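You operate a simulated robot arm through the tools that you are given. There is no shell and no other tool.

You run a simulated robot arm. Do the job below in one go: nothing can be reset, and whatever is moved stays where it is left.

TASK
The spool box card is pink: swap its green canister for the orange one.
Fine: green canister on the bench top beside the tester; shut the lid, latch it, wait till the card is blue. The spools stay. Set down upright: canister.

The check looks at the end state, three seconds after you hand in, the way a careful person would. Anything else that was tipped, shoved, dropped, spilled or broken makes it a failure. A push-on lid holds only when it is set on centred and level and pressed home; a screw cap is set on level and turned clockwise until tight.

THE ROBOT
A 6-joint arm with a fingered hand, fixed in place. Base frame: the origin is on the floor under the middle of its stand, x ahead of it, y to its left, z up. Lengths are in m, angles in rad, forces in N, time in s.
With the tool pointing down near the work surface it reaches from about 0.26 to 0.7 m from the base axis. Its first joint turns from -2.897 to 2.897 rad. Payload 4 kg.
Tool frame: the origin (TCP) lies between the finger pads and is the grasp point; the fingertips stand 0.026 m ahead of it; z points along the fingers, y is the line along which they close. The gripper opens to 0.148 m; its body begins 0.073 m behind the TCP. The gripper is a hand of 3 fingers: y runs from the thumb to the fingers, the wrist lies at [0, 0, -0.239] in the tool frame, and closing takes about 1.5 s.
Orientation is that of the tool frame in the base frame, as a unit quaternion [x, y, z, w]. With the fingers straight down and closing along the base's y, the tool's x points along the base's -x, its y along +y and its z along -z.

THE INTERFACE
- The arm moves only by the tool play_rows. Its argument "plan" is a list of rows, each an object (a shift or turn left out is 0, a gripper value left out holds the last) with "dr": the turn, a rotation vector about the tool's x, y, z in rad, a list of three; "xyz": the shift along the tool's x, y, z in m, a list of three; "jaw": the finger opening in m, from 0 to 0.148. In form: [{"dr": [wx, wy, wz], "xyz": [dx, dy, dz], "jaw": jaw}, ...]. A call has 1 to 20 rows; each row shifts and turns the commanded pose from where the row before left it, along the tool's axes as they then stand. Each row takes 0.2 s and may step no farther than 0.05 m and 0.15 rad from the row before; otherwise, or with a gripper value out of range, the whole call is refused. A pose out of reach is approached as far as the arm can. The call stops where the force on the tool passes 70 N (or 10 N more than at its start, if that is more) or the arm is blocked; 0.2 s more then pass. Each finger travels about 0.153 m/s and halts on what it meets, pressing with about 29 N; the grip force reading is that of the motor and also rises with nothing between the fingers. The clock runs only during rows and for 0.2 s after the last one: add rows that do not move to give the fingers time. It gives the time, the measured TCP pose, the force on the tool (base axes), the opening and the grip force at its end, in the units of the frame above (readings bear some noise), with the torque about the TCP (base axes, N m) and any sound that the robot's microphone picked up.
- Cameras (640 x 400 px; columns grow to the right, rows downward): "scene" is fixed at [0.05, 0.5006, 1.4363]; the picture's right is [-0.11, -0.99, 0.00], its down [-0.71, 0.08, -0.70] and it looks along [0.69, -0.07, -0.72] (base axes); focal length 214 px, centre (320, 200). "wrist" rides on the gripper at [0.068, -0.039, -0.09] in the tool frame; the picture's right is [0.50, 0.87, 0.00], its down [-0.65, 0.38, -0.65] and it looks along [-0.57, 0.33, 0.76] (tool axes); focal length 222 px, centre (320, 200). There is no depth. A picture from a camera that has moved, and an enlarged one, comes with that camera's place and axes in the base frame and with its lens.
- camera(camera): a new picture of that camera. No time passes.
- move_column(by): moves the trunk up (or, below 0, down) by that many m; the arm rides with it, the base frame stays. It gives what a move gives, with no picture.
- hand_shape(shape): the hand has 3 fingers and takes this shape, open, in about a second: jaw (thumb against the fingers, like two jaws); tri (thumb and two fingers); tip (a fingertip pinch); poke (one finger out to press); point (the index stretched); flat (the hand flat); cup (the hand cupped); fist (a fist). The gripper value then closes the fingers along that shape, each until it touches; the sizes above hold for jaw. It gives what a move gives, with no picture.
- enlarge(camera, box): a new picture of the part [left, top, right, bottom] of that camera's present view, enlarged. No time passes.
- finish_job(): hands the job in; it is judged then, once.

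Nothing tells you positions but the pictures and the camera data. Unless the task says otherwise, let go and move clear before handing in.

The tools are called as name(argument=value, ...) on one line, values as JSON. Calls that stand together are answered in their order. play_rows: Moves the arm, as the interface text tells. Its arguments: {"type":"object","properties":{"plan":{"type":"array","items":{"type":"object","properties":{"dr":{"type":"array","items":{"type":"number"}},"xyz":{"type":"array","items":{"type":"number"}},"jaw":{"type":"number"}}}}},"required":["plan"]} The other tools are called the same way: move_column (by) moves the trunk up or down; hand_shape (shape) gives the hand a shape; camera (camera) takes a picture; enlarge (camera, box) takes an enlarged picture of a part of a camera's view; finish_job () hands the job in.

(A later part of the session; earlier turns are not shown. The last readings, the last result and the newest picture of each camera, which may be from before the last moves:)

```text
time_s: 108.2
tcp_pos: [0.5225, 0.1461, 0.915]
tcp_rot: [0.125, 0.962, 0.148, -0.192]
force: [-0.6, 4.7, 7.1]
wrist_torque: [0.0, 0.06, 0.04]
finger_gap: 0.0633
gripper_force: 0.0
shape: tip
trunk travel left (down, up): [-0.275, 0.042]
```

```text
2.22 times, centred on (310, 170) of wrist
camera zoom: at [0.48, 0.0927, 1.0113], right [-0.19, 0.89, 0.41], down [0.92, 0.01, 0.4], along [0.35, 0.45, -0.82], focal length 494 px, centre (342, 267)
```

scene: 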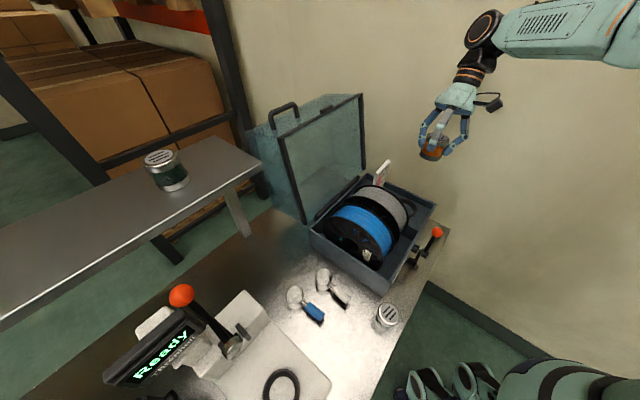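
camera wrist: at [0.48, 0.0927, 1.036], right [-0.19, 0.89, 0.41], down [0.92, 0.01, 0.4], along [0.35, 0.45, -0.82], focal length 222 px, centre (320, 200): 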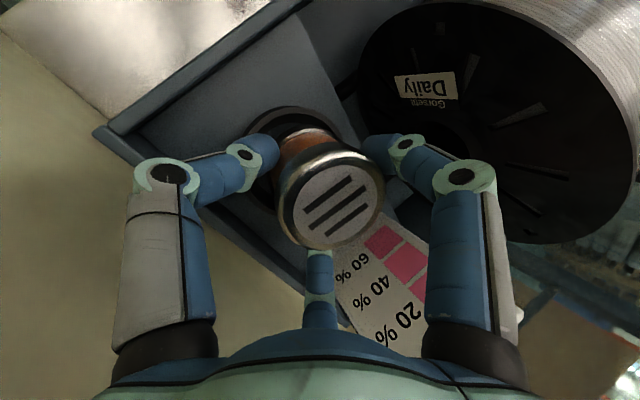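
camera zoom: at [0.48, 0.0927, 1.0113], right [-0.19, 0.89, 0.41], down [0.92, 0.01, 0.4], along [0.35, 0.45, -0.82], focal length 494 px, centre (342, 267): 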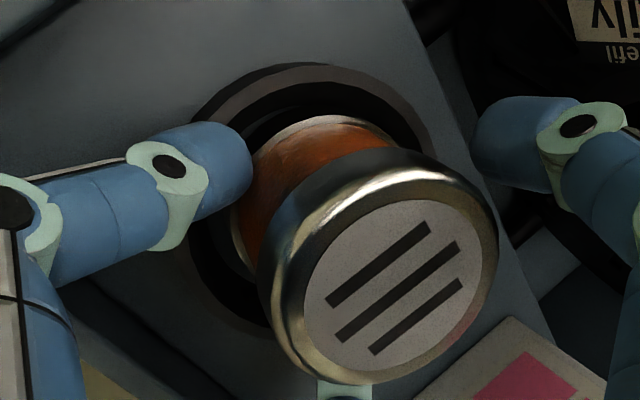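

The thumb is touching the ring as it opens. I'll raise the hand a few millimetres vertically, then continue opening.

play_rows(plan=[{"xyz": [0.0024, 0.0014, -0.0053]}, {"xyz": [0.0024, 0.0014, -0.0053], "jaw": 0.08}, {}])

enlarge(camera="scene", box=[370, 150, 450, 230])

enlarge(camera="wrist", box=[200, 60, 440, 260])

```text
time_s: 109.0
tcp_pos: [0.5232, 0.1465, 0.9257]
tcp_rot: [0.125, 0.962, 0.149, -0.191]
force: [-0.8, 0.2, 0.1]
wrist_torque: [0.0, 0.01, -0.01]
finger_gap: 0.0796
gripper_force: 0.1
shape: tip
trunk travel left (down, up): [-0.275, 0.042]
```

```text
5.00 times, centred on (410, 190) of scene
camera zoom: at [0.05, 0.5006, 1.4363], right [-0.11, -0.99, 0.0], down [-0.71, 0.08, -0.7], along [0.69, -0.07, -0.72], focal length 1072 px, centre (-130, 250)
```

zoom: 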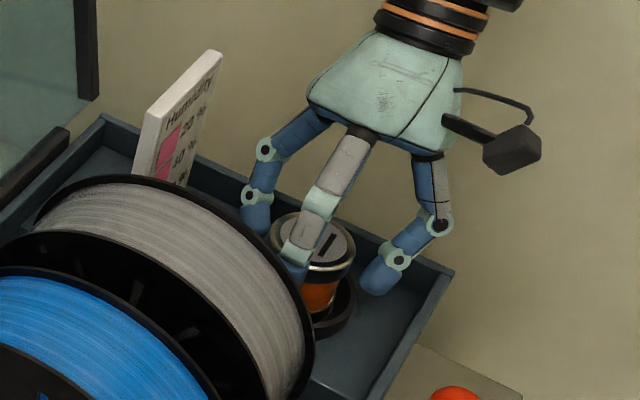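

```text
2.00 times, centred on (320, 160) of wrist
camera zoom: at [0.4811, 0.0921, 1.0233], right [-0.19, 0.89, 0.41], down [0.92, 0.01, 0.4], along [0.35, 0.45, -0.82], focal length 444 px, centre (320, 280)
```

zoom: 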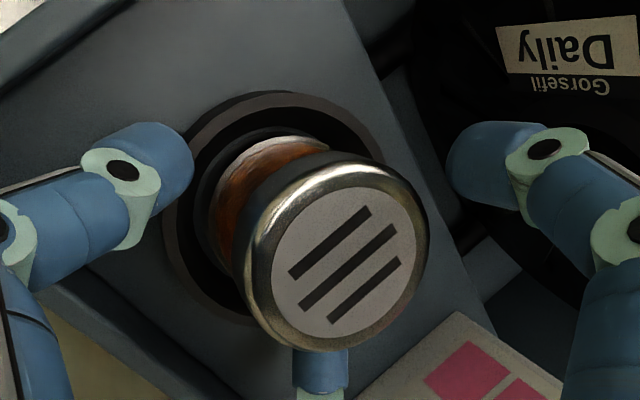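

play_rows(plan=[{"xyz": [0.0081, 0.0047, -0.0177]}, {"xyz": [0.0163, 0.0094, -0.0353]}, {"xyz": [0.0163, 0.0094, -0.0353]}, {"xyz": [0.0163, 0.0094, -0.0353]}, {}])

enlarge(camera="scene", box=[370, 150, 450, 230])

enlarge(camera="wrist", box=[200, 40, 440, 260])

```text
time_s: 110.2
tcp_pos: [0.5238, 0.1465, 1.0672]
tcp_rot: [0.126, 0.962, 0.149, -0.192]
force: [-0.4, -1.1, 0.2]
wrist_torque: [0.0, 0.01, 0.0]
finger_gap: 0.0795
gripper_force: 0.0
shape: tip
trunk travel left (down, up): [-0.275, 0.042]
```

```text
5.00 times, centred on (410, 190) of scene
camera zoom: at [0.05, 0.5006, 1.4363], right [-0.11, -0.99, 0.0], down [-0.71, 0.08, -0.7], along [0.69, -0.07, -0.72], focal length 1072 px, centre (-130, 250)
```

zoom: 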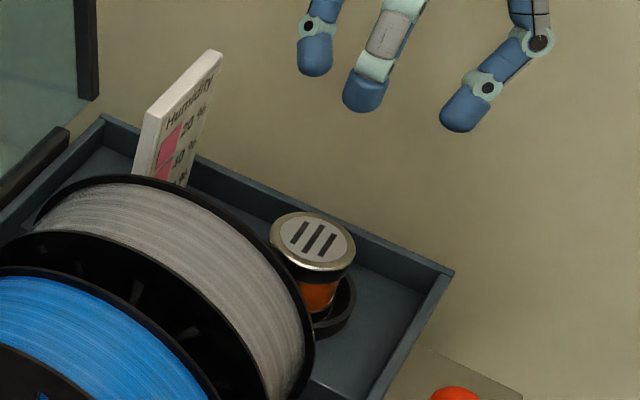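

```text
1.82 times, centred on (320, 150) of wrist
camera zoom: at [0.4818, 0.0913, 1.1655], right [-0.19, 0.89, 0.41], down [0.92, 0.01, 0.4], along [0.35, 0.45, -0.82], focal length 404 px, centre (320, 291)
```

zoom: 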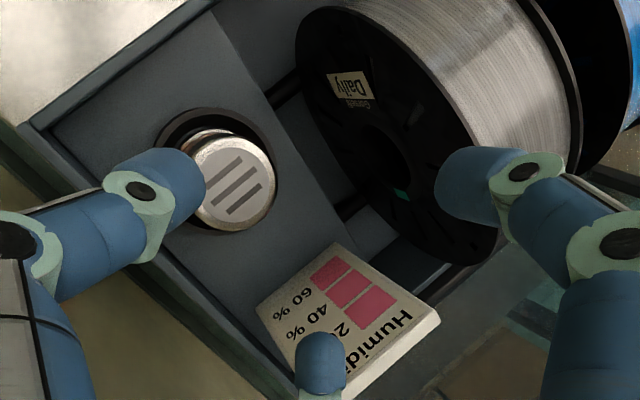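

The orange canister sits upright in the socket. Next is the green one: I'll return to vertical, regrip it at its temporary spot, carry it left with a modest lean, and let it settle upright beside the tester.

play_rows(plan=[{"xyz": [0.0203, 0.0118, -0.0441]}, {"dr": [0.0611, -0.1058, 0]}, {"dr": [0.0611, -0.1058, 0]}, {"dr": [0.0611, -0.1058, 0]}, {"dr": [0.0611, -0.1058, 0]}, {"dr": [0, 0, -0.131]}, {"dr": [0, 0, -0.131]}, {"dr": [0, 0, -0.131]}, {"dr": [0, 0, -0.131]}, {"dr": [0, 0, -0.131]}, {"dr": [0, 0, -0.131]}, {}])

play_rows(plan=[{"xyz": [0.0248, 0.0381, 0]}, {"xyz": [0.0248, 0.0381, 0]}, {"xyz": [0.0248, 0.0381, 0]}, {"xyz": [0.0248, 0.0381, 0]}, {"xyz": [0.0248, 0.0381, 0]}, {"xyz": [0.0248, 0.0381, 0]}, {"xyz": [0.0248, 0.0381, 0]}, {"xyz": [0.0248, 0.0381, 0]}, {}])

camera(camera="wrist")

camera(camera="scene")

```text
time_s: 112.8
tcp_pos: [0.524, 0.1455, 1.1148]
tcp_rot: [-0.262, 0.965, 0.001, 0.001]
force: [0.2, 0.3, 0.0]
wrist_torque: [0.0, 0.02, 0.02]
finger_gap: 0.0796
gripper_force: 0.0
shape: tip
trunk travel left (down, up): [-0.275, 0.042]
```

```text
time_s: 114.8
tcp_pos: [0.1956, 0.3095, 1.1152]
tcp_rot: [-0.26, 0.966, 0.003, 0.002]
force: [0.6, 0.5, -0.8]
wrist_torque: [0.02, 0.03, -0.01]
finger_gap: 0.0795
gripper_force: 0.1
shape: tip
trunk travel left (down, up): [-0.275, 0.042]
```

```text
taken
camera wrist: at [0.1562, 0.2421, 1.2042], right [-0.87, 0.5, 0.0], down [0.38, 0.65, 0.66], along [0.33, 0.57, -0.75], focal length 222 px, centre (320, 200)
```

wrist: 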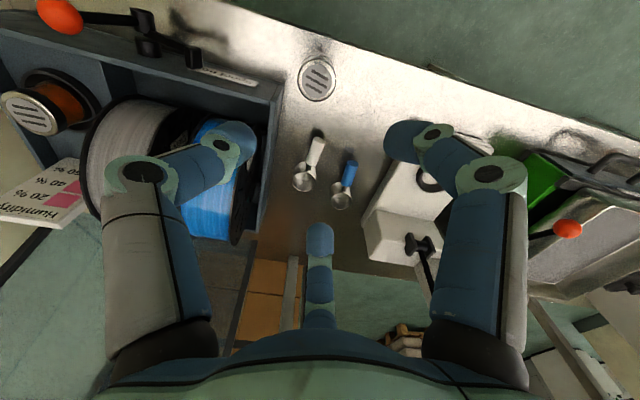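

```text
taken
```

scene: 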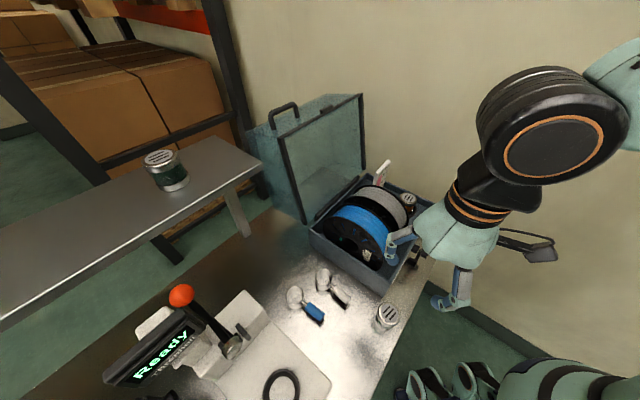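

enlarge(camera="wrist", box=[270, 40, 370, 120])

```text
5.00 times, centred on (320, 80) of wrist
camera zoom: at [0.1562, 0.2421, 1.2042], right [-0.87, 0.5, 0.0], down [0.38, 0.65, 0.66], along [0.33, 0.57, -0.75], focal length 1111 px, centre (320, 800)
```

zoom: 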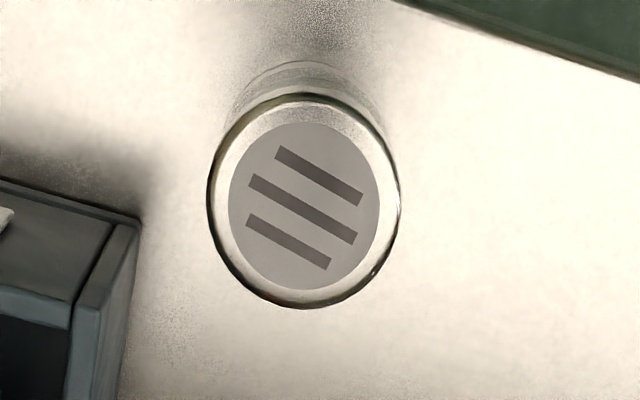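

play_rows(plan=[{"xyz": [-0.0024, -0.0042, 0.04]}, {"xyz": [0, 0, 0.044]}, {"xyz": [0, 0, 0.044]}, {"xyz": [0, 0, 0.044]}, {"xyz": [0, 0, 0.03]}, {}])

enlarge(camera="wrist", box=[240, 60, 400, 220])

```text
time_s: 116.2
tcp_pos: [0.2012, 0.3065, 0.9119]
tcp_rot: [-0.261, 0.965, 0.001, 0.001]
force: [-0.5, -0.3, -0.4]
wrist_torque: [0.02, 0.02, 0.01]
finger_gap: 0.0797
gripper_force: 0.0
shape: tip
trunk travel left (down, up): [-0.275, 0.042]
```

```text
2.50 times, centred on (320, 140) of wrist
camera zoom: at [0.1618, 0.2381, 1.0022], right [-0.87, 0.5, 0.0], down [0.38, 0.65, 0.66], along [0.33, 0.57, -0.75], focal length 555 px, centre (320, 350)
```

zoom: 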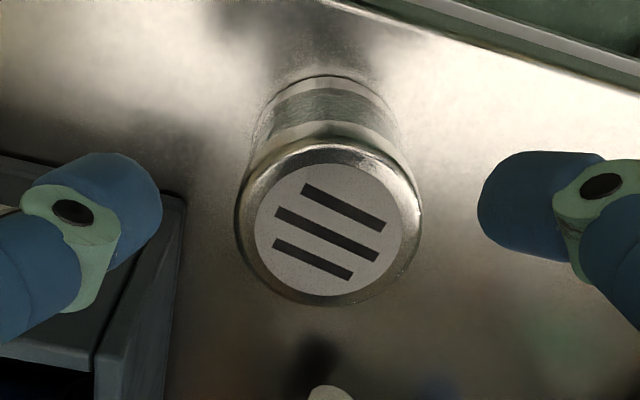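

play_rows(plan=[{"xyz": [-0.0017, 0.0041, 0]}, {"xyz": [0, 0, 0.03]}, {"xyz": [0, 0, 0.025]}, {"xyz": [0, 0, 0.013]}, {}])

enlarge(camera="wrist", box=[200, 80, 440, 280])

```text
time_s: 117.4
tcp_pos: [0.1994, 0.3122, 0.8446]
tcp_rot: [-0.26, 0.966, 0.001, 0.001]
force: [0.9, 0.4, 0.7]
wrist_torque: [0.0, 0.02, 0.04]
finger_gap: 0.0796
gripper_force: 0.1
shape: tip
trunk travel left (down, up): [-0.275, 0.042]
```

```text
2.00 times, centred on (320, 180) of wrist
camera zoom: at [0.1621, 0.244, 0.9349], right [-0.87, 0.5, 0.0], down [0.38, 0.65, 0.66], along [0.33, 0.57, -0.75], focal length 444 px, centre (320, 240)
```

zoom: 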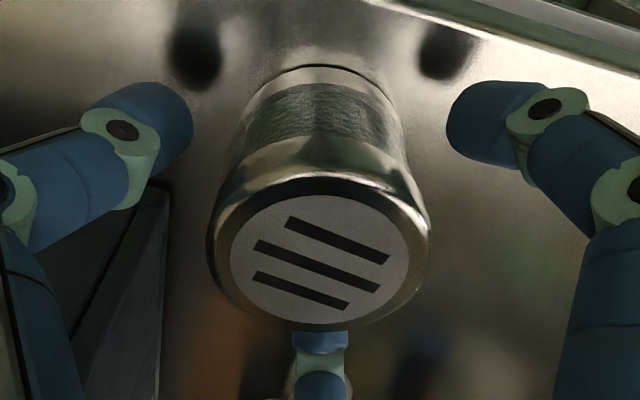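

play_rows(plan=[{"jaw": 0.062}, {"jaw": 0.05}, {"jaw": 0.042}, {"jaw": 0.04}, {"jaw": 0.04}])

play_rows(plan=[{"xyz": [0, 0, -0.01]}, {"xyz": [0, 0, -0.03]}, {"xyz": [0, 0, -0.04]}, {"xyz": [0, 0, -0.03]}, {}])

camera(camera="wrist")

camera(camera="scene")

```text
time_s: 118.6
tcp_pos: [0.2012, 0.3124, 0.845]
tcp_rot: [-0.261, 0.965, 0.002, 0.002]
force: [-0.7, 0.6, -1.2]
wrist_torque: [0.02, 0.01, 0.01]
finger_gap: 0.0489
gripper_force: 29.4
shape: tip
trunk travel left (down, up): [-0.275, 0.042]
```

```text
time_s: 119.8
tcp_pos: [0.2027, 0.311, 0.9545]
tcp_rot: [-0.261, 0.965, 0.001, 0.0]
force: [0.7, 0.3, -0.7]
wrist_torque: [0.0, 0.02, 0.01]
finger_gap: 0.0487
gripper_force: 28.7
shape: tip
trunk travel left (down, up): [-0.275, 0.042]
```

```text
taken
camera wrist: at [0.1641, 0.2429, 1.0445], right [-0.87, 0.5, 0.0], down [0.38, 0.65, 0.66], along [0.33, 0.57, -0.75], focal length 222 px, centre (320, 200)
```

wrist: 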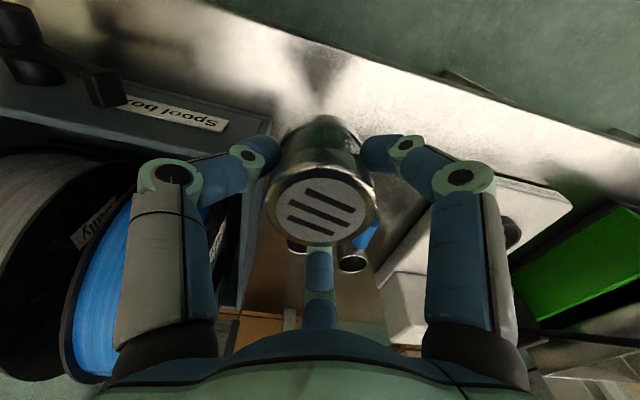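

```text
taken
```

scene: 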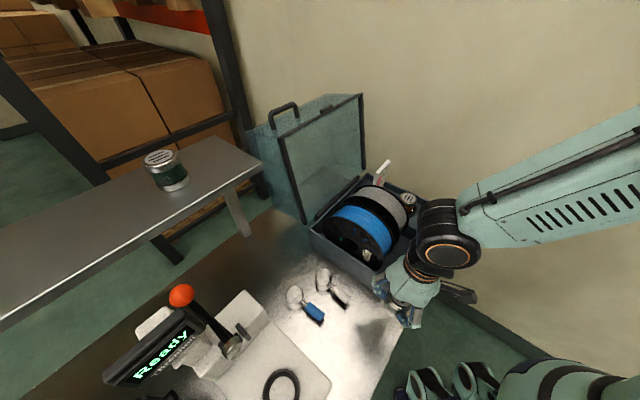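

The green canister is gripped coaxially. I'll lean 24°, move left beside the tester, and stop above the bench to check.

play_rows(plan=[{"dr": [-0.1353, 0.0346, 0]}, {"dr": [-0.1353, 0.0346, 0]}, {"dr": [-0.1353, 0.0346, 0]}, {"xyz": [0.0039, 0.0414, 0.0183]}, {"xyz": [0.0039, 0.0414, 0.0183]}, {"xyz": [-0.003, -0.0118, 0.0274]}, {"xyz": [-0.003, -0.0118, 0.0274]}, {}])

camera(camera="wrist")

enlarge(camera="scene", box=[300, 260, 440, 400])

```text
time_s: 121.6
tcp_pos: [0.147, 0.3844, 0.8956]
tcp_rot: [-0.255, 0.944, 0.183, -0.101]
force: [-1.0, -0.6, -0.6]
wrist_torque: [0.0, 0.01, 0.03]
finger_gap: 0.0484
gripper_force: 28.6
shape: tip
trunk travel left (down, up): [-0.275, 0.042]
```

```text
taken
camera wrist: at [0.134, 0.2912, 0.9699], right [-0.81, 0.44, 0.39], down [0.57, 0.45, 0.68], along [0.12, 0.78, -0.62], focal length 222 px, centre (320, 200)
```

wrist: 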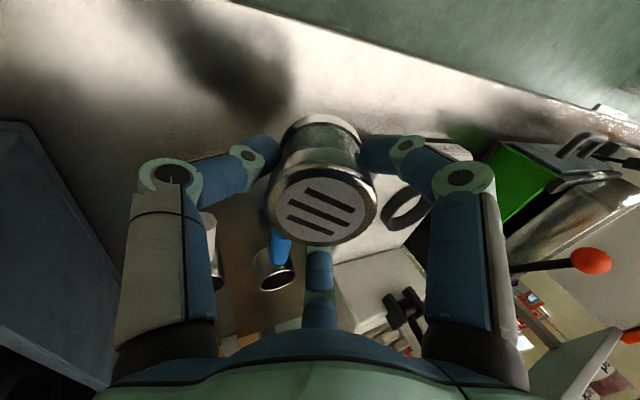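

```text
2.86 times, centred on (370, 330) of scene
camera zoom: at [0.05, 0.5006, 1.4363], right [-0.11, -0.99, 0.0], down [-0.71, 0.08, -0.7], along [0.69, -0.07, -0.72], focal length 613 px, centre (177, -171)
```

zoom: 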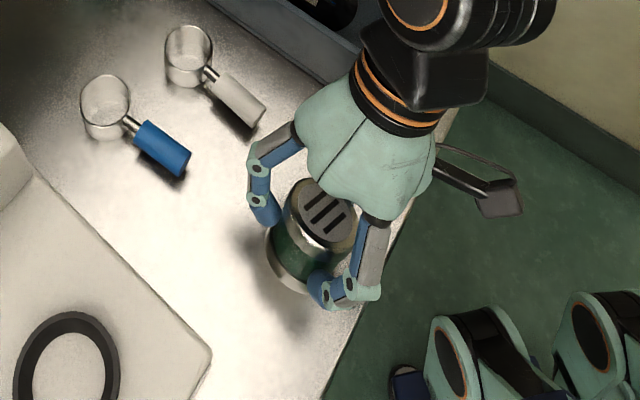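

play_rows(plan=[{"xyz": [-0.002, -0.0079, 0.0183]}, {"xyz": [-0.0014, -0.0055, 0.0128]}, {}])

play_rows(plan=[{"xyz": [-0.0004, -0.0016, 0.0037]}, {}])

play_rows(plan=[{"xyz": [-0.0003, -0.0012, 0.0027]}, {}])

```text
time_s: 122.4
tcp_pos: [0.1479, 0.3836, 0.8626]
tcp_rot: [-0.255, 0.944, 0.183, -0.102]
force: [-0.1, 0.5, -0.5]
wrist_torque: [0.03, 0.0, 0.02]
finger_gap: 0.0488
gripper_force: 28.8
shape: tip
trunk travel left (down, up): [-0.275, 0.042]
```

```text
time_s: 123.0
tcp_pos: [0.1479, 0.3844, 0.858]
tcp_rot: [-0.256, 0.944, 0.183, -0.101]
force: [-0.2, 0.5, -0.6]
wrist_torque: [0.0, 0.01, 0.01]
finger_gap: 0.0489
gripper_force: 28.8
shape: tip
trunk travel left (down, up): [-0.275, 0.042]
```

```text
time_s: 123.6
tcp_pos: [0.1474, 0.3847, 0.8548]
tcp_rot: [-0.255, 0.944, 0.183, -0.101]
force: [-0.1, 0.3, -0.8]
wrist_torque: [0.0, -0.03, 0.02]
finger_gap: 0.0488
gripper_force: 29.1
shape: tip
trunk travel left (down, up): [-0.275, 0.042]
```

play_rows(plan=[{"xyz": [-0.0003, -0.0012, 0.0027]}, {}])

play_rows(plan=[{"xyz": [-0.0002, -0.0008, 0.0018]}, {}])

```text
time_s: 124.2
tcp_pos: [0.1483, 0.3835, 0.8528]
tcp_rot: [-0.255, 0.944, 0.183, -0.102]
force: [-1.4, 0.5, 1.9]
wrist_torque: [-0.01, 0.02, -0.02]
finger_gap: 0.0487
gripper_force: 29.6
shape: tip
trunk travel left (down, up): [-0.275, 0.042]
```

```text
time_s: 124.8
tcp_pos: [0.1479, 0.384, 0.8504]
tcp_rot: [-0.255, 0.944, 0.184, -0.101]
force: [-0.9, 0.3, 11.0]
wrist_torque: [-0.05, -0.05, 0.01]
finger_gap: 0.0494
gripper_force: 29.4
shape: tip
trunk travel left (down, up): [-0.275, 0.042]
```

The lower edge has touched the bench. I'll open the fingers slowly so the canister rocks gently upright while still caged.

play_rows(plan=[{"jaw": 0.051}, {"jaw": 0.0525}, {"jaw": 0.054}, {"jaw": 0.0555}, {"jaw": 0.057}, {"jaw": 0.0585}, {}])

camera(camera="wrist")

enlarge(camera="scene", box=[320, 280, 420, 380])

```text
time_s: 126.4
tcp_pos: [0.1483, 0.3851, 0.8498]
tcp_rot: [-0.255, 0.944, 0.182, -0.101]
force: [0.2, -0.3, 0.4]
wrist_torque: [0.04, -0.01, 0.0]
finger_gap: 0.0582
gripper_force: 0.0
shape: tip
trunk travel left (down, up): [-0.275, 0.042]
```

```text
taken
camera wrist: at [0.1336, 0.2913, 0.9239], right [-0.81, 0.44, 0.39], down [0.57, 0.45, 0.68], along [0.12, 0.78, -0.62], focal length 222 px, centre (320, 200)
```

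wrist: 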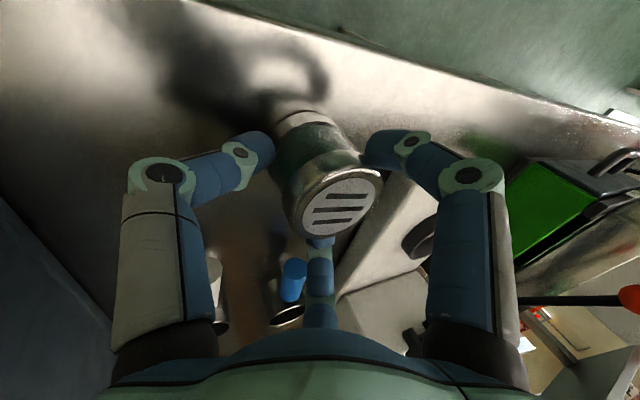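

```text
4.00 times, centred on (370, 330) of scene
camera zoom: at [0.05, 0.5006, 1.4363], right [-0.11, -0.99, 0.0], down [-0.71, 0.08, -0.7], along [0.69, -0.07, -0.72], focal length 858 px, centre (120, -320)
```

zoom: 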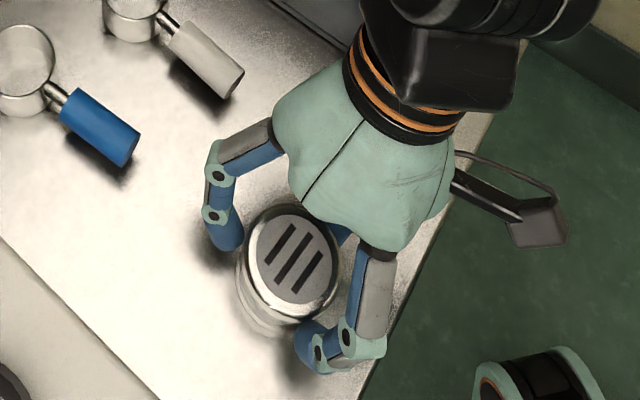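

play_rows(plan=[{"jaw": 0.062}, {"jaw": 0.066}, {"jaw": 0.07}, {"jaw": 0.075}, {"jaw": 0.08}, {}])

camera(camera="wrist")

enlarge(camera="scene", box=[320, 280, 420, 380])

```text
time_s: 127.8
tcp_pos: [0.1471, 0.3834, 0.8501]
tcp_rot: [-0.255, 0.944, 0.183, -0.101]
force: [0.1, -1.0, 0.3]
wrist_torque: [-0.02, 0.01, 0.0]
finger_gap: 0.0794
gripper_force: 0.1
shape: tip
trunk travel left (down, up): [-0.275, 0.042]
```

```text
taken
camera wrist: at [0.1336, 0.2913, 0.9239], right [-0.81, 0.44, 0.39], down [0.57, 0.45, 0.68], along [0.12, 0.78, -0.62], focal length 222 px, centre (320, 200)
```

wrist: 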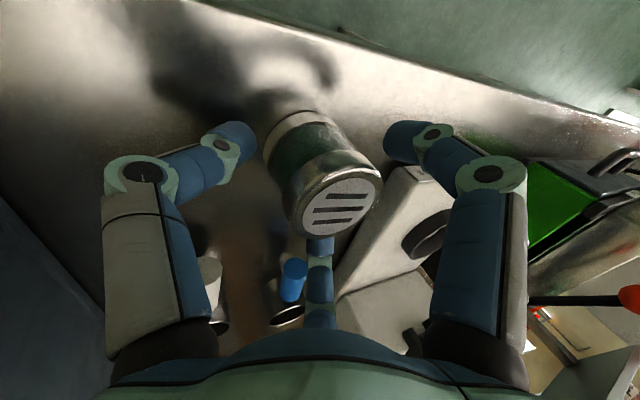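

```text
4.00 times, centred on (370, 330) of scene
camera zoom: at [0.05, 0.5006, 1.4363], right [-0.11, -0.99, 0.0], down [-0.71, 0.08, -0.7], along [0.69, -0.07, -0.72], focal length 858 px, centre (120, -320)
```

zoom: 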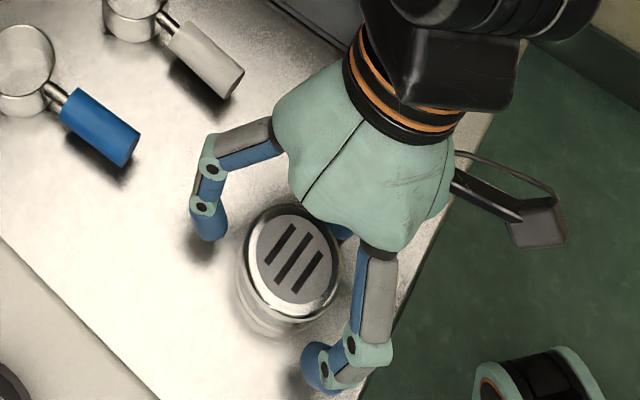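

The green canister stands upright beside the tester. I'll withdraw straight up.

play_rows(plan=[{"xyz": [0.001, 0.004, -0.0091]}, {"xyz": [0.002, 0.0079, -0.0183]}, {"xyz": [0.004, 0.0158, -0.0365]}, {"xyz": [0.004, 0.0158, -0.0365]}, {"xyz": [0.004, 0.0158, -0.0365]}, {}])

camera(camera="scene")

enlarge(camera="scene", box=[260, 270, 420, 400])

camera(camera="wrist")

```text
time_s: 129.2
tcp_pos: [0.1485, 0.3841, 1.0]
tcp_rot: [-0.256, 0.944, 0.182, -0.101]
force: [0.9, 0.3, -0.3]
wrist_torque: [0.04, -0.02, 0.03]
finger_gap: 0.0797
gripper_force: 0.0
shape: tip
trunk travel left (down, up): [-0.275, 0.042]
```

```text
taken
```

scene: 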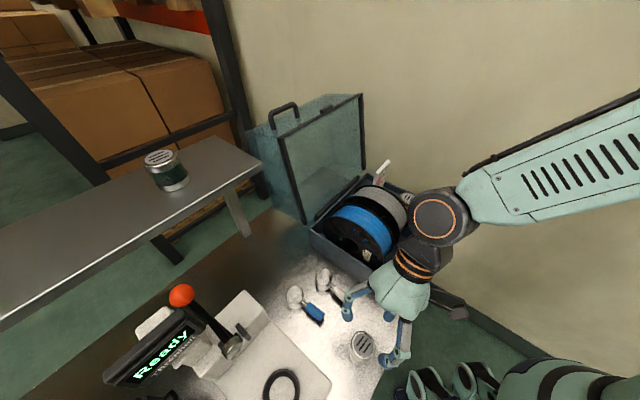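

```text
3.08 times, centred on (340, 335) of scene
camera zoom: at [0.05, 0.5006, 1.4363], right [-0.11, -0.99, 0.0], down [-0.71, 0.08, -0.7], along [0.69, -0.07, -0.72], focal length 660 px, centre (258, -215)
```

zoom: 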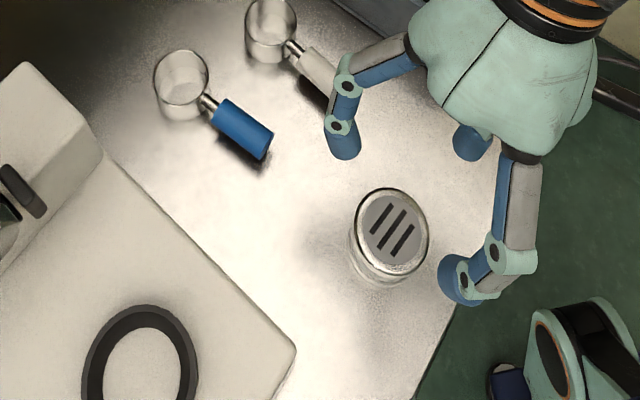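

```text
taken
camera wrist: at [0.1339, 0.2924, 1.0738], right [-0.81, 0.44, 0.39], down [0.57, 0.45, 0.68], along [0.12, 0.78, -0.62], focal length 222 px, centre (320, 200)
```

wrist: 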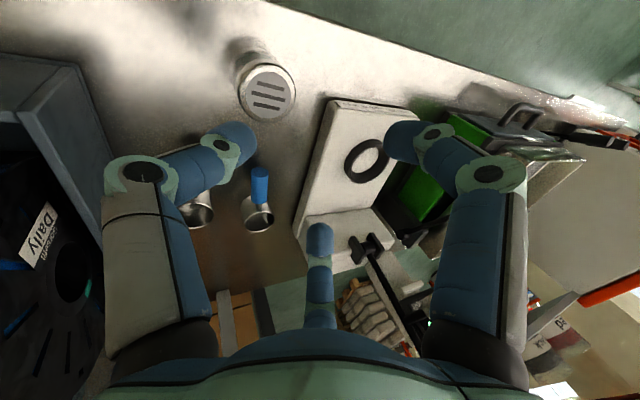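

The green canister stands upright about 7 cm from the tester's side. Next is the lid: I'll move the hand back over, reorient it the way I held the handle before, and look at the open lid's handle.

play_rows(plan=[{"xyz": [-0.0048, -0.0189, -0.036]}, {"xyz": [-0.0048, -0.0189, -0.036]}, {"xyz": [-0.0048, -0.0189, -0.036]}, {"xyz": [-0.0048, -0.0189, -0.036]}, {"dr": [0.1353, -0.0346, 0]}, {"dr": [0.1353, -0.0346, 0]}, {"dr": [0.1353, -0.0346, 0]}, {"dr": [0, 0, 0.1316], "jaw": 0.04}, {"dr": [0, 0, 0.1316]}, {"dr": [0, 0, 0.1316]}, {"dr": [0, 0, 0.1316]}, {"dr": [0, 0, 0.1316]}, {"dr": [0, 0, 0.1316]}, {"dr": [0, 0, 0.1316]}, {"dr": [0, 0, 0.1316]}, {"dr": [0, 0, 0.1316]}, {"dr": [0, 0, 0.1316]}])

play_rows(plan=[{"xyz": [-0.0186, 0.015, -0.04]}, {"xyz": [-0.0186, 0.015, -0.04]}, {"xyz": [-0.0186, 0.015, -0.04]}, {"xyz": [-0.0186, 0.015, -0.04]}, {"xyz": [-0.0186, 0.015, -0.04]}, {"dr": [-0.131, 0, 0]}, {"dr": [-0.131, 0, 0]}, {"dr": [-0.131, 0, 0]}, {"dr": [-0.131, 0, 0]}, {"dr": [-0.131, 0, 0]}, {"dr": [-0.131, 0, 0]}, {}])

camera(camera="wrist")

camera(camera="scene")

```text
time_s: 132.8
tcp_pos: [0.2376, 0.2915, 1.0995]
tcp_rot: [0.385, 0.923, 0.002, 0.001]
force: [-0.1, 0.1, -0.8]
wrist_torque: [0.0, -0.01, 0.01]
finger_gap: 0.0405
gripper_force: 0.0
shape: tip
trunk travel left (down, up): [-0.275, 0.042]
```

```text
time_s: 135.4
tcp_pos: [0.3575, 0.2779, 1.2996]
tcp_rot: [0.355, 0.852, 0.356, 0.148]
force: [-1.0, 0.5, 0.6]
wrist_torque: [-0.02, -0.03, 0.05]
finger_gap: 0.0403
gripper_force: 0.0
shape: tip
trunk travel left (down, up): [-0.275, 0.042]
```

```text
taken
camera wrist: at [0.2447, 0.2615, 1.3354], right [0.08, 0.78, 0.62], down [0.32, -0.61, 0.73], along [0.94, 0.14, -0.3], focal length 222 px, centre (320, 200)
```

wrist: 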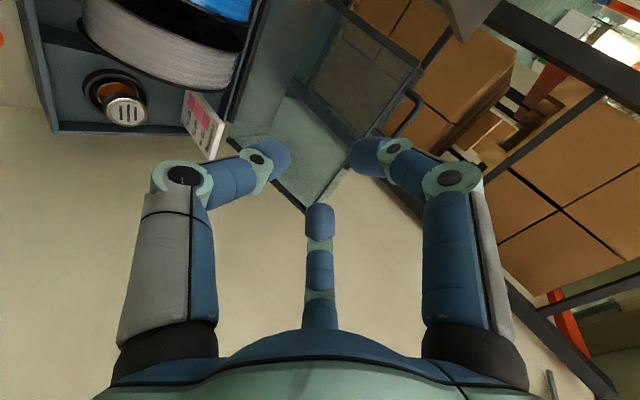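

```text
taken
```

scene: 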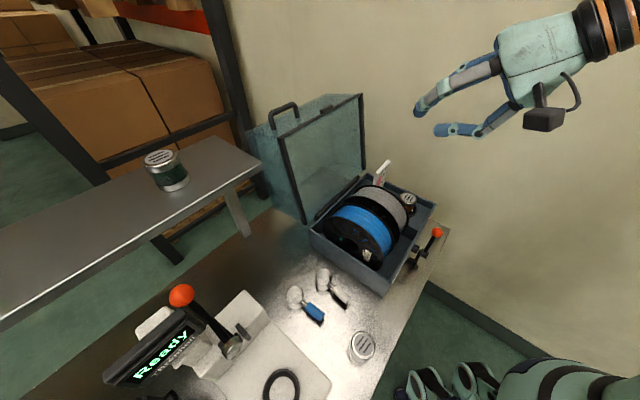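

enlarge(camera="scene", box=[240, 80, 380, 190])

enlarge(camera="wrist", box=[340, 50, 480, 160])

```text
3.64 times, centred on (310, 135) of scene
camera zoom: at [0.05, 0.5006, 1.4363], right [-0.11, -0.99, 0.0], down [-0.71, 0.08, -0.7], along [0.69, -0.07, -0.72], focal length 780 px, centre (356, 436)
```

zoom: 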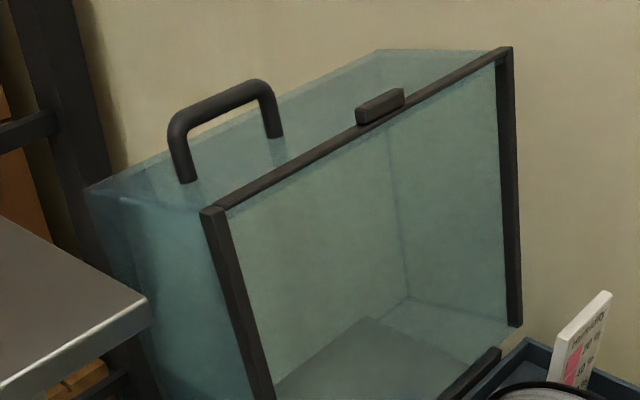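

```text
3.64 times, centred on (410, 105) of wrist
camera zoom: at [0.2447, 0.2615, 1.3354], right [0.08, 0.78, 0.62], down [0.32, -0.61, 0.73], along [0.94, 0.14, -0.3], focal length 808 px, centre (-7, 546)
```

zoom: 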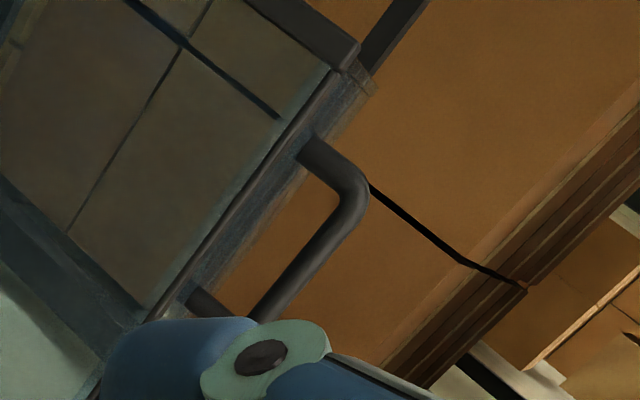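

The handle bar of the open lid is near e1 0.05, e2 0.805, z 1.203 (lid at about 102°). I'll approach it at 45° tilt to a standoff.

play_rows(plan=[{"xyz": [0.0005, 0.0315, 0.0349], "jaw": 0.036}, {"xyz": [0.0005, 0.0315, 0.0349]}, {"xyz": [0.0005, 0.0315, 0.0349]}, {"xyz": [0.0005, 0.0315, 0.0349]}, {"xyz": [0.0005, 0.0315, 0.0349]}, {"xyz": [0.0005, 0.0315, 0.0349]}, {}])

camera(camera="wrist")

enlarge(camera="scene", box=[240, 40, 400, 190])

```text
time_s: 137.0
tcp_pos: [0.5542, 0.4777, 1.2881]
tcp_rot: [0.355, 0.852, 0.356, 0.148]
force: [-0.4, 0.2, 0.1]
wrist_torque: [0.0, 0.0, 0.01]
finger_gap: 0.0365
gripper_force: 0.1
shape: tip
trunk travel left (down, up): [-0.275, 0.042]
```

```text
taken
camera wrist: at [0.4422, 0.4614, 1.324], right [0.08, 0.78, 0.62], down [0.32, -0.61, 0.73], along [0.94, 0.14, -0.3], focal length 222 px, centre (320, 200)
```

wrist: 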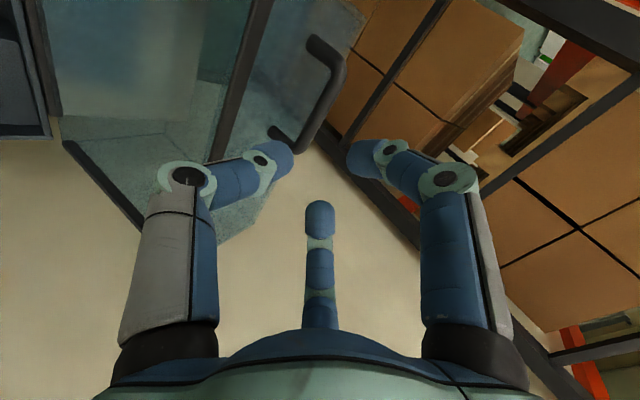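

```text
2.67 times, centred on (320, 115) of scene
camera zoom: at [0.05, 0.5006, 1.4363], right [-0.11, -0.99, 0.0], down [-0.71, 0.08, -0.7], along [0.69, -0.07, -0.72], focal length 572 px, centre (320, 427)
```

zoom: 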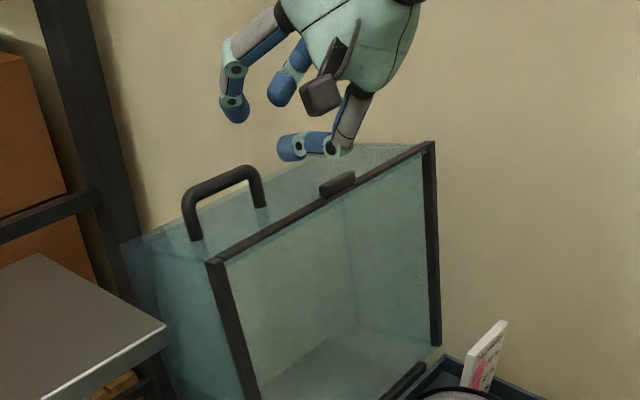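

enlarge(camera="wrist", box=[250, 20, 400, 180])

```text
2.50 times, centred on (325, 100) of wrist
camera zoom: at [0.4422, 0.4614, 1.324], right [0.08, 0.78, 0.62], down [0.32, -0.61, 0.73], along [0.94, 0.14, -0.3], focal length 555 px, centre (308, 450)
```

zoom: 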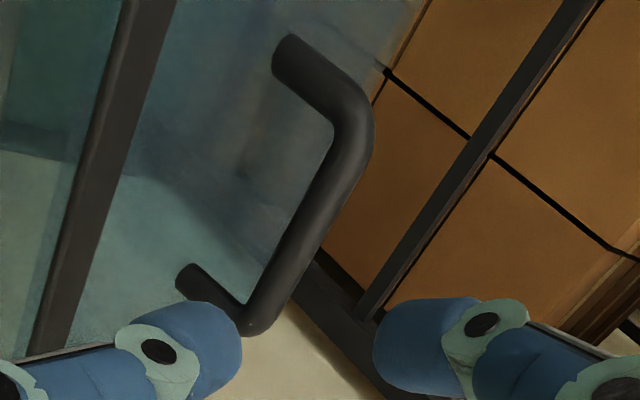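

play_rows(plan=[{"xyz": [0.003, 0.001, 0.04]}, {"xyz": [0, 0.001, 0.03]}, {}])

enlarge(camera="wrist", box=[230, 40, 410, 220])

enlarge(camera="scene", box=[240, 40, 400, 190])

```text
time_s: 137.8
tcp_pos: [0.5886, 0.5175, 1.2382]
tcp_rot: [0.355, 0.852, 0.355, 0.147]
force: [0.2, -0.1, -0.5]
wrist_torque: [-0.01, 0.0, 0.0]
finger_gap: 0.0365
gripper_force: 0.0
shape: tip
trunk travel left (down, up): [-0.275, 0.042]
```

```text
2.22 times, centred on (320, 130) of wrist
camera zoom: at [0.4765, 0.5011, 1.2746], right [0.08, 0.78, 0.62], down [0.32, -0.61, 0.73], along [0.94, 0.14, -0.3], focal length 494 px, centre (320, 356)
```

zoom: 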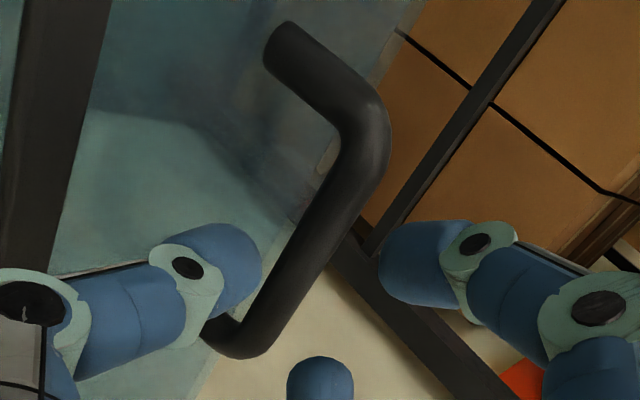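

```text
2.67 times, centred on (320, 115) of scene
camera zoom: at [0.05, 0.5006, 1.4363], right [-0.11, -0.99, 0.0], down [-0.71, 0.08, -0.7], along [0.69, -0.07, -0.72], focal length 572 px, centre (320, 427)
```

zoom: 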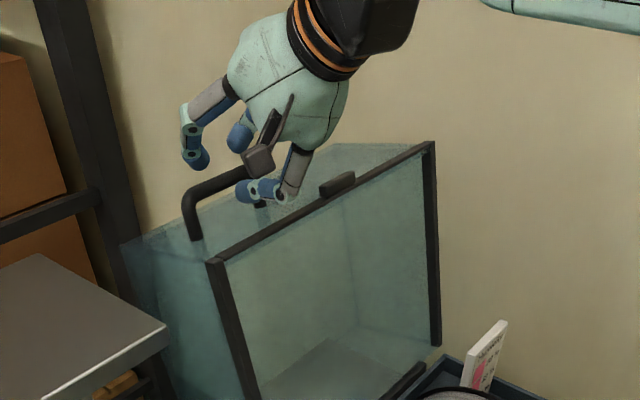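

play_rows(plan=[{"xyz": [-0.0045, 0, 0.02]}, {"xyz": [0, 0, 0.014]}, {}])

enlarge(camera="wrist", box=[230, 60, 410, 260])

```text
time_s: 138.6
tcp_pos: [0.609, 0.5312, 1.2159]
tcp_rot: [0.356, 0.852, 0.356, 0.146]
force: [0.0, -0.3, -0.1]
wrist_torque: [0.01, 0.0, 0.0]
finger_gap: 0.0363
gripper_force: 0.0
shape: tip
trunk travel left (down, up): [-0.275, 0.042]
```

```text
2.00 times, centred on (320, 160) of wrist
camera zoom: at [0.497, 0.5143, 1.2507], right [0.08, 0.78, 0.62], down [0.32, -0.61, 0.73], along [0.94, 0.14, -0.3], focal length 444 px, centre (320, 280)
```

zoom: 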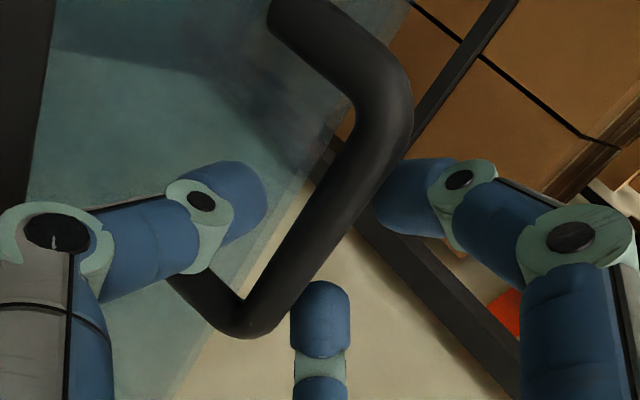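

play_rows(plan=[{"xyz": [0, 0, 0.009]}, {}])

play_rows(plan=[{"jaw": 0.02}, {"jaw": 0.005}, {"jaw": 0.0}, {"jaw": 0.0}])

enlarge(camera="wrist", box=[230, 60, 410, 260])

```text
time_s: 139.2
tcp_pos: [0.6145, 0.5346, 1.2087]
tcp_rot: [0.355, 0.851, 0.356, 0.147]
force: [0.0, 0.1, -0.1]
wrist_torque: [0.02, -0.01, 0.04]
finger_gap: 0.0363
gripper_force: 0.0
shape: tip
trunk travel left (down, up): [-0.275, 0.042]
```

```text
time_s: 140.2
tcp_pos: [0.6137, 0.5357, 1.2083]
tcp_rot: [0.355, 0.852, 0.355, 0.147]
force: [-0.2, -0.8, -4.4]
wrist_torque: [0.03, 0.02, -0.01]
finger_gap: 0.003
gripper_force: 28.9
shape: tip
trunk travel left (down, up): [-0.275, 0.042]
```

```text
2.00 times, centred on (320, 160) of wrist
camera zoom: at [0.5016, 0.519, 1.2432], right [0.08, 0.78, 0.61], down [0.32, -0.6, 0.73], along [0.94, 0.14, -0.3], focal length 444 px, centre (320, 280)
```

zoom: 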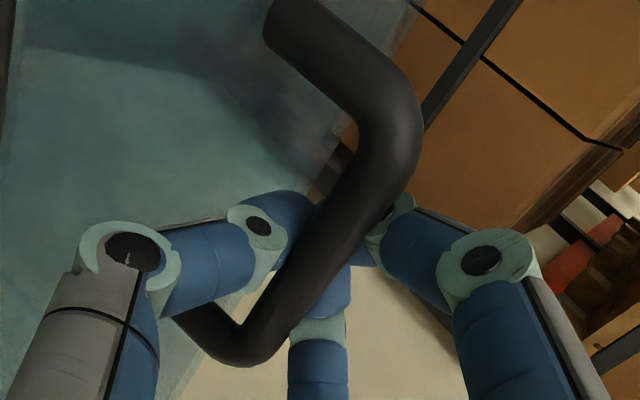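

The bar is caged again. I'll bring the lid forward along its arc in small steps.

play_rows(plan=[{"xyz": [0, -0.0084, -0.0211]}, {"xyz": [0, -0.0126, -0.0256]}, {"xyz": [0, -0.0147, -0.0243]}])

camera(camera="scene")

```text
time_s: 141.0
tcp_pos: [0.5607, 0.481, 1.2311]
tcp_rot: [0.355, 0.852, 0.355, 0.146]
force: [-2.7, 0.1, -11.5]
wrist_torque: [0.03, -0.01, -0.02]
finger_gap: 0.0028
gripper_force: 29.1
shape: tip
trunk travel left (down, up): [-0.275, 0.042]
```

```text
taken
```

scene: 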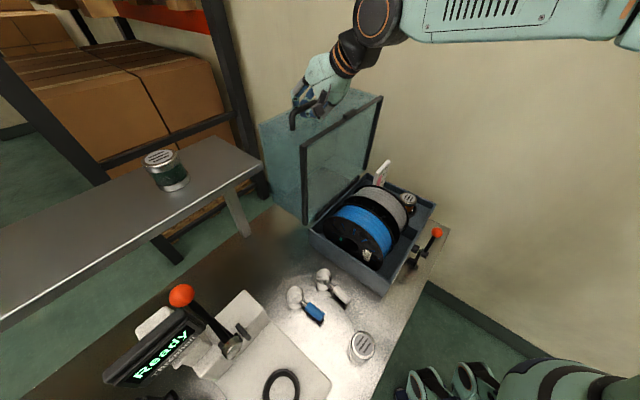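

play_rows(plan=[{"xyz": [0, -0.0182, -0.0217], "dr": [0.032, 0, 0]}, {"xyz": [0, -0.0208, -0.0194], "dr": [0.032, 0, 0]}, {"xyz": [0, -0.0217, -0.0183], "dr": [0.032, 0, 0]}, {"xyz": [0, -0.0238, -0.0158], "dr": [0.032, 0, 0]}, {"xyz": [0, -0.0255, -0.0127], "dr": [0.032, 0, 0]}, {"xyz": [0, -0.0267, -0.0096], "dr": [0.032, 0, 0]}])

camera(camera="scene")

```text
time_s: 142.4
tcp_pos: [0.4427, 0.3624, 1.2157]
tcp_rot: [0.368, 0.883, 0.271, 0.111]
force: [2.1, 8.5, -19.7]
wrist_torque: [0.16, -0.13, -0.01]
finger_gap: 0.0023
gripper_force: 29.4
shape: tip
trunk travel left (down, up): [-0.275, 0.042]
```

```text
taken
```

scene: 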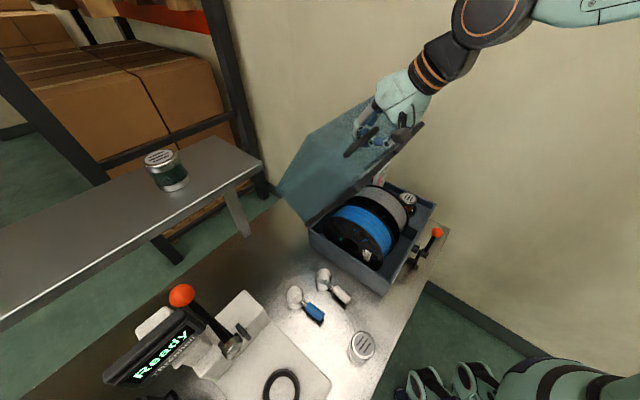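

play_rows(plan=[{"xyz": [0, -0.0289, -0.0023], "dr": [0.032, 0, 0]}, {"xyz": [0, -0.0284, -0.003], "dr": [0.032, 0, 0]}, {"xyz": [0, -0.0286, 0.0005], "dr": [0.032, 0, 0]}, {"xyz": [0, -0.0282, 0.0037], "dr": [0.032, 0, 0]}])

camera(camera="scene")

camera(camera="wrist")

```text
time_s: 143.4
tcp_pos: [0.3731, 0.2941, 1.1597]
tcp_rot: [0.375, 0.898, 0.215, 0.088]
force: [4.7, 4.0, -8.9]
wrist_torque: [0.08, -0.11, -0.03]
finger_gap: 0.0018
gripper_force: 29.4
shape: tip
trunk travel left (down, up): [-0.275, 0.042]
```

```text
taken
```

scene: 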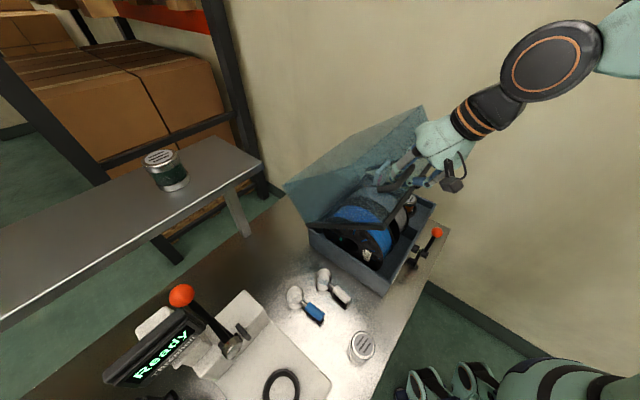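

```text
taken
camera wrist: at [0.2723, 0.2885, 1.2223], right [0.2, 0.9, 0.39], down [0.49, -0.44, 0.75], along [0.85, 0.05, -0.53], focal length 222 px, centre (320, 200)
```

wrist: 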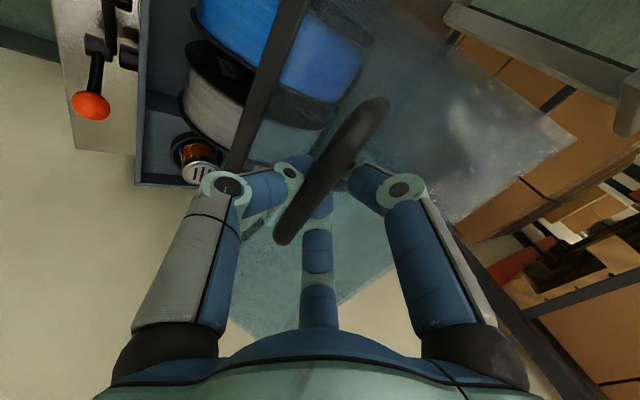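

play_rows(plan=[{"xyz": [0, -0.0275, 0.0072], "dr": [0.032, 0, 0]}, {"xyz": [0, -0.0265, 0.0103], "dr": [0.032, 0, 0]}, {"xyz": [0, -0.0252, 0.0134], "dr": [0.032, 0, 0]}, {"xyz": [0, -0.0234, 0.0163], "dr": [0.032, 0, 0]}])

camera(camera="scene")

camera(camera="wrist")

```text
time_s: 144.4
tcp_pos: [0.32, 0.2419, 1.0729]
tcp_rot: [0.379, 0.909, 0.158, 0.064]
force: [7.1, 2.4, -6.0]
wrist_torque: [0.03, -0.04, 0.08]
finger_gap: 0.0017
gripper_force: 29.3
shape: tip
trunk travel left (down, up): [-0.275, 0.042]
```

```text
taken
```

scene: 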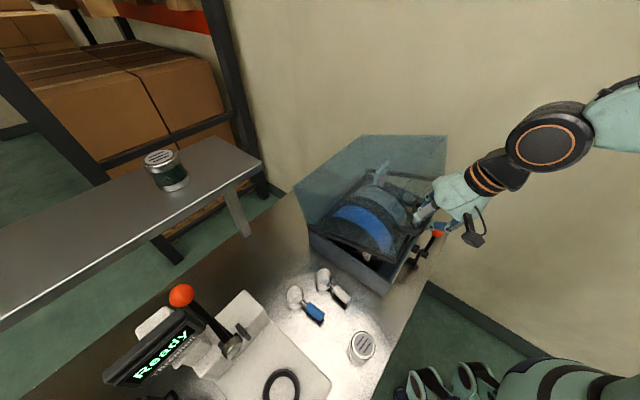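

```text
taken
camera wrist: at [0.2247, 0.2432, 1.1452], right [0.23, 0.93, 0.29], down [0.56, -0.37, 0.74], along [0.8, -0.01, -0.6], focal length 222 px, centre (320, 200)
```

wrist: 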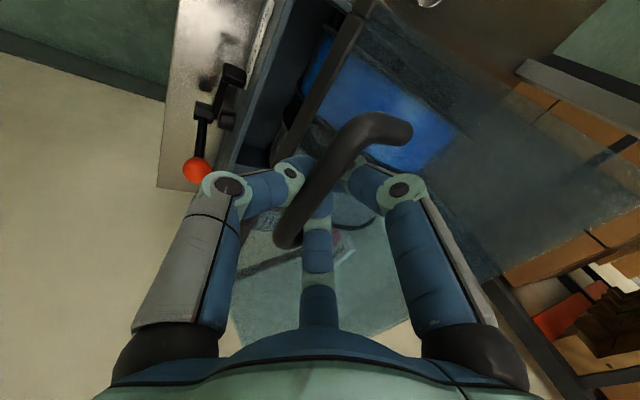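

play_rows(plan=[{"xyz": [0, -0.0212, 0.0189]}, {"xyz": [0, -0.0195, 0.0208]}, {"xyz": [0, -0.0089, 0.0112]}])

camera(camera="wrist")

enlarge(camera="scene", box=[290, 120, 490, 300])

```text
time_s: 145.2
tcp_pos: [0.2981, 0.2226, 1.0082]
tcp_rot: [0.379, 0.91, 0.157, 0.065]
force: [8.4, 0.7, -4.1]
wrist_torque: [0.04, -0.13, 0.04]
finger_gap: 0.0018
gripper_force: 29.3
shape: tip
trunk travel left (down, up): [-0.275, 0.042]
```

```text
taken
camera wrist: at [0.2023, 0.2225, 1.0814], right [0.23, 0.93, 0.29], down [0.56, -0.37, 0.74], along [0.8, -0.01, -0.6], focal length 222 px, centre (320, 200)
```

wrist: 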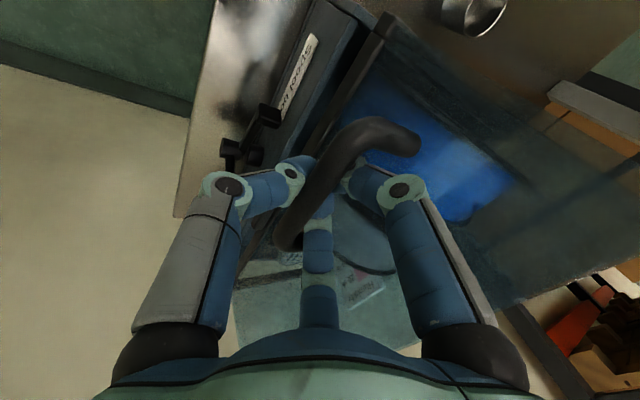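

```text
2.22 times, centred on (390, 210) of scene
camera zoom: at [0.05, 0.5006, 1.4363], right [-0.11, -0.99, 0.0], down [-0.71, 0.08, -0.7], along [0.69, -0.07, -0.72], focal length 477 px, centre (164, 178)
```

zoom: 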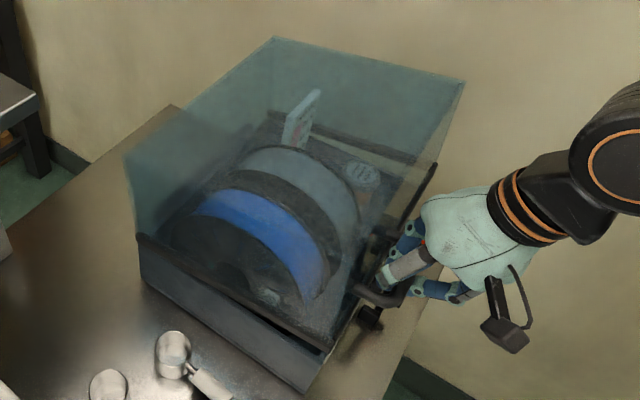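

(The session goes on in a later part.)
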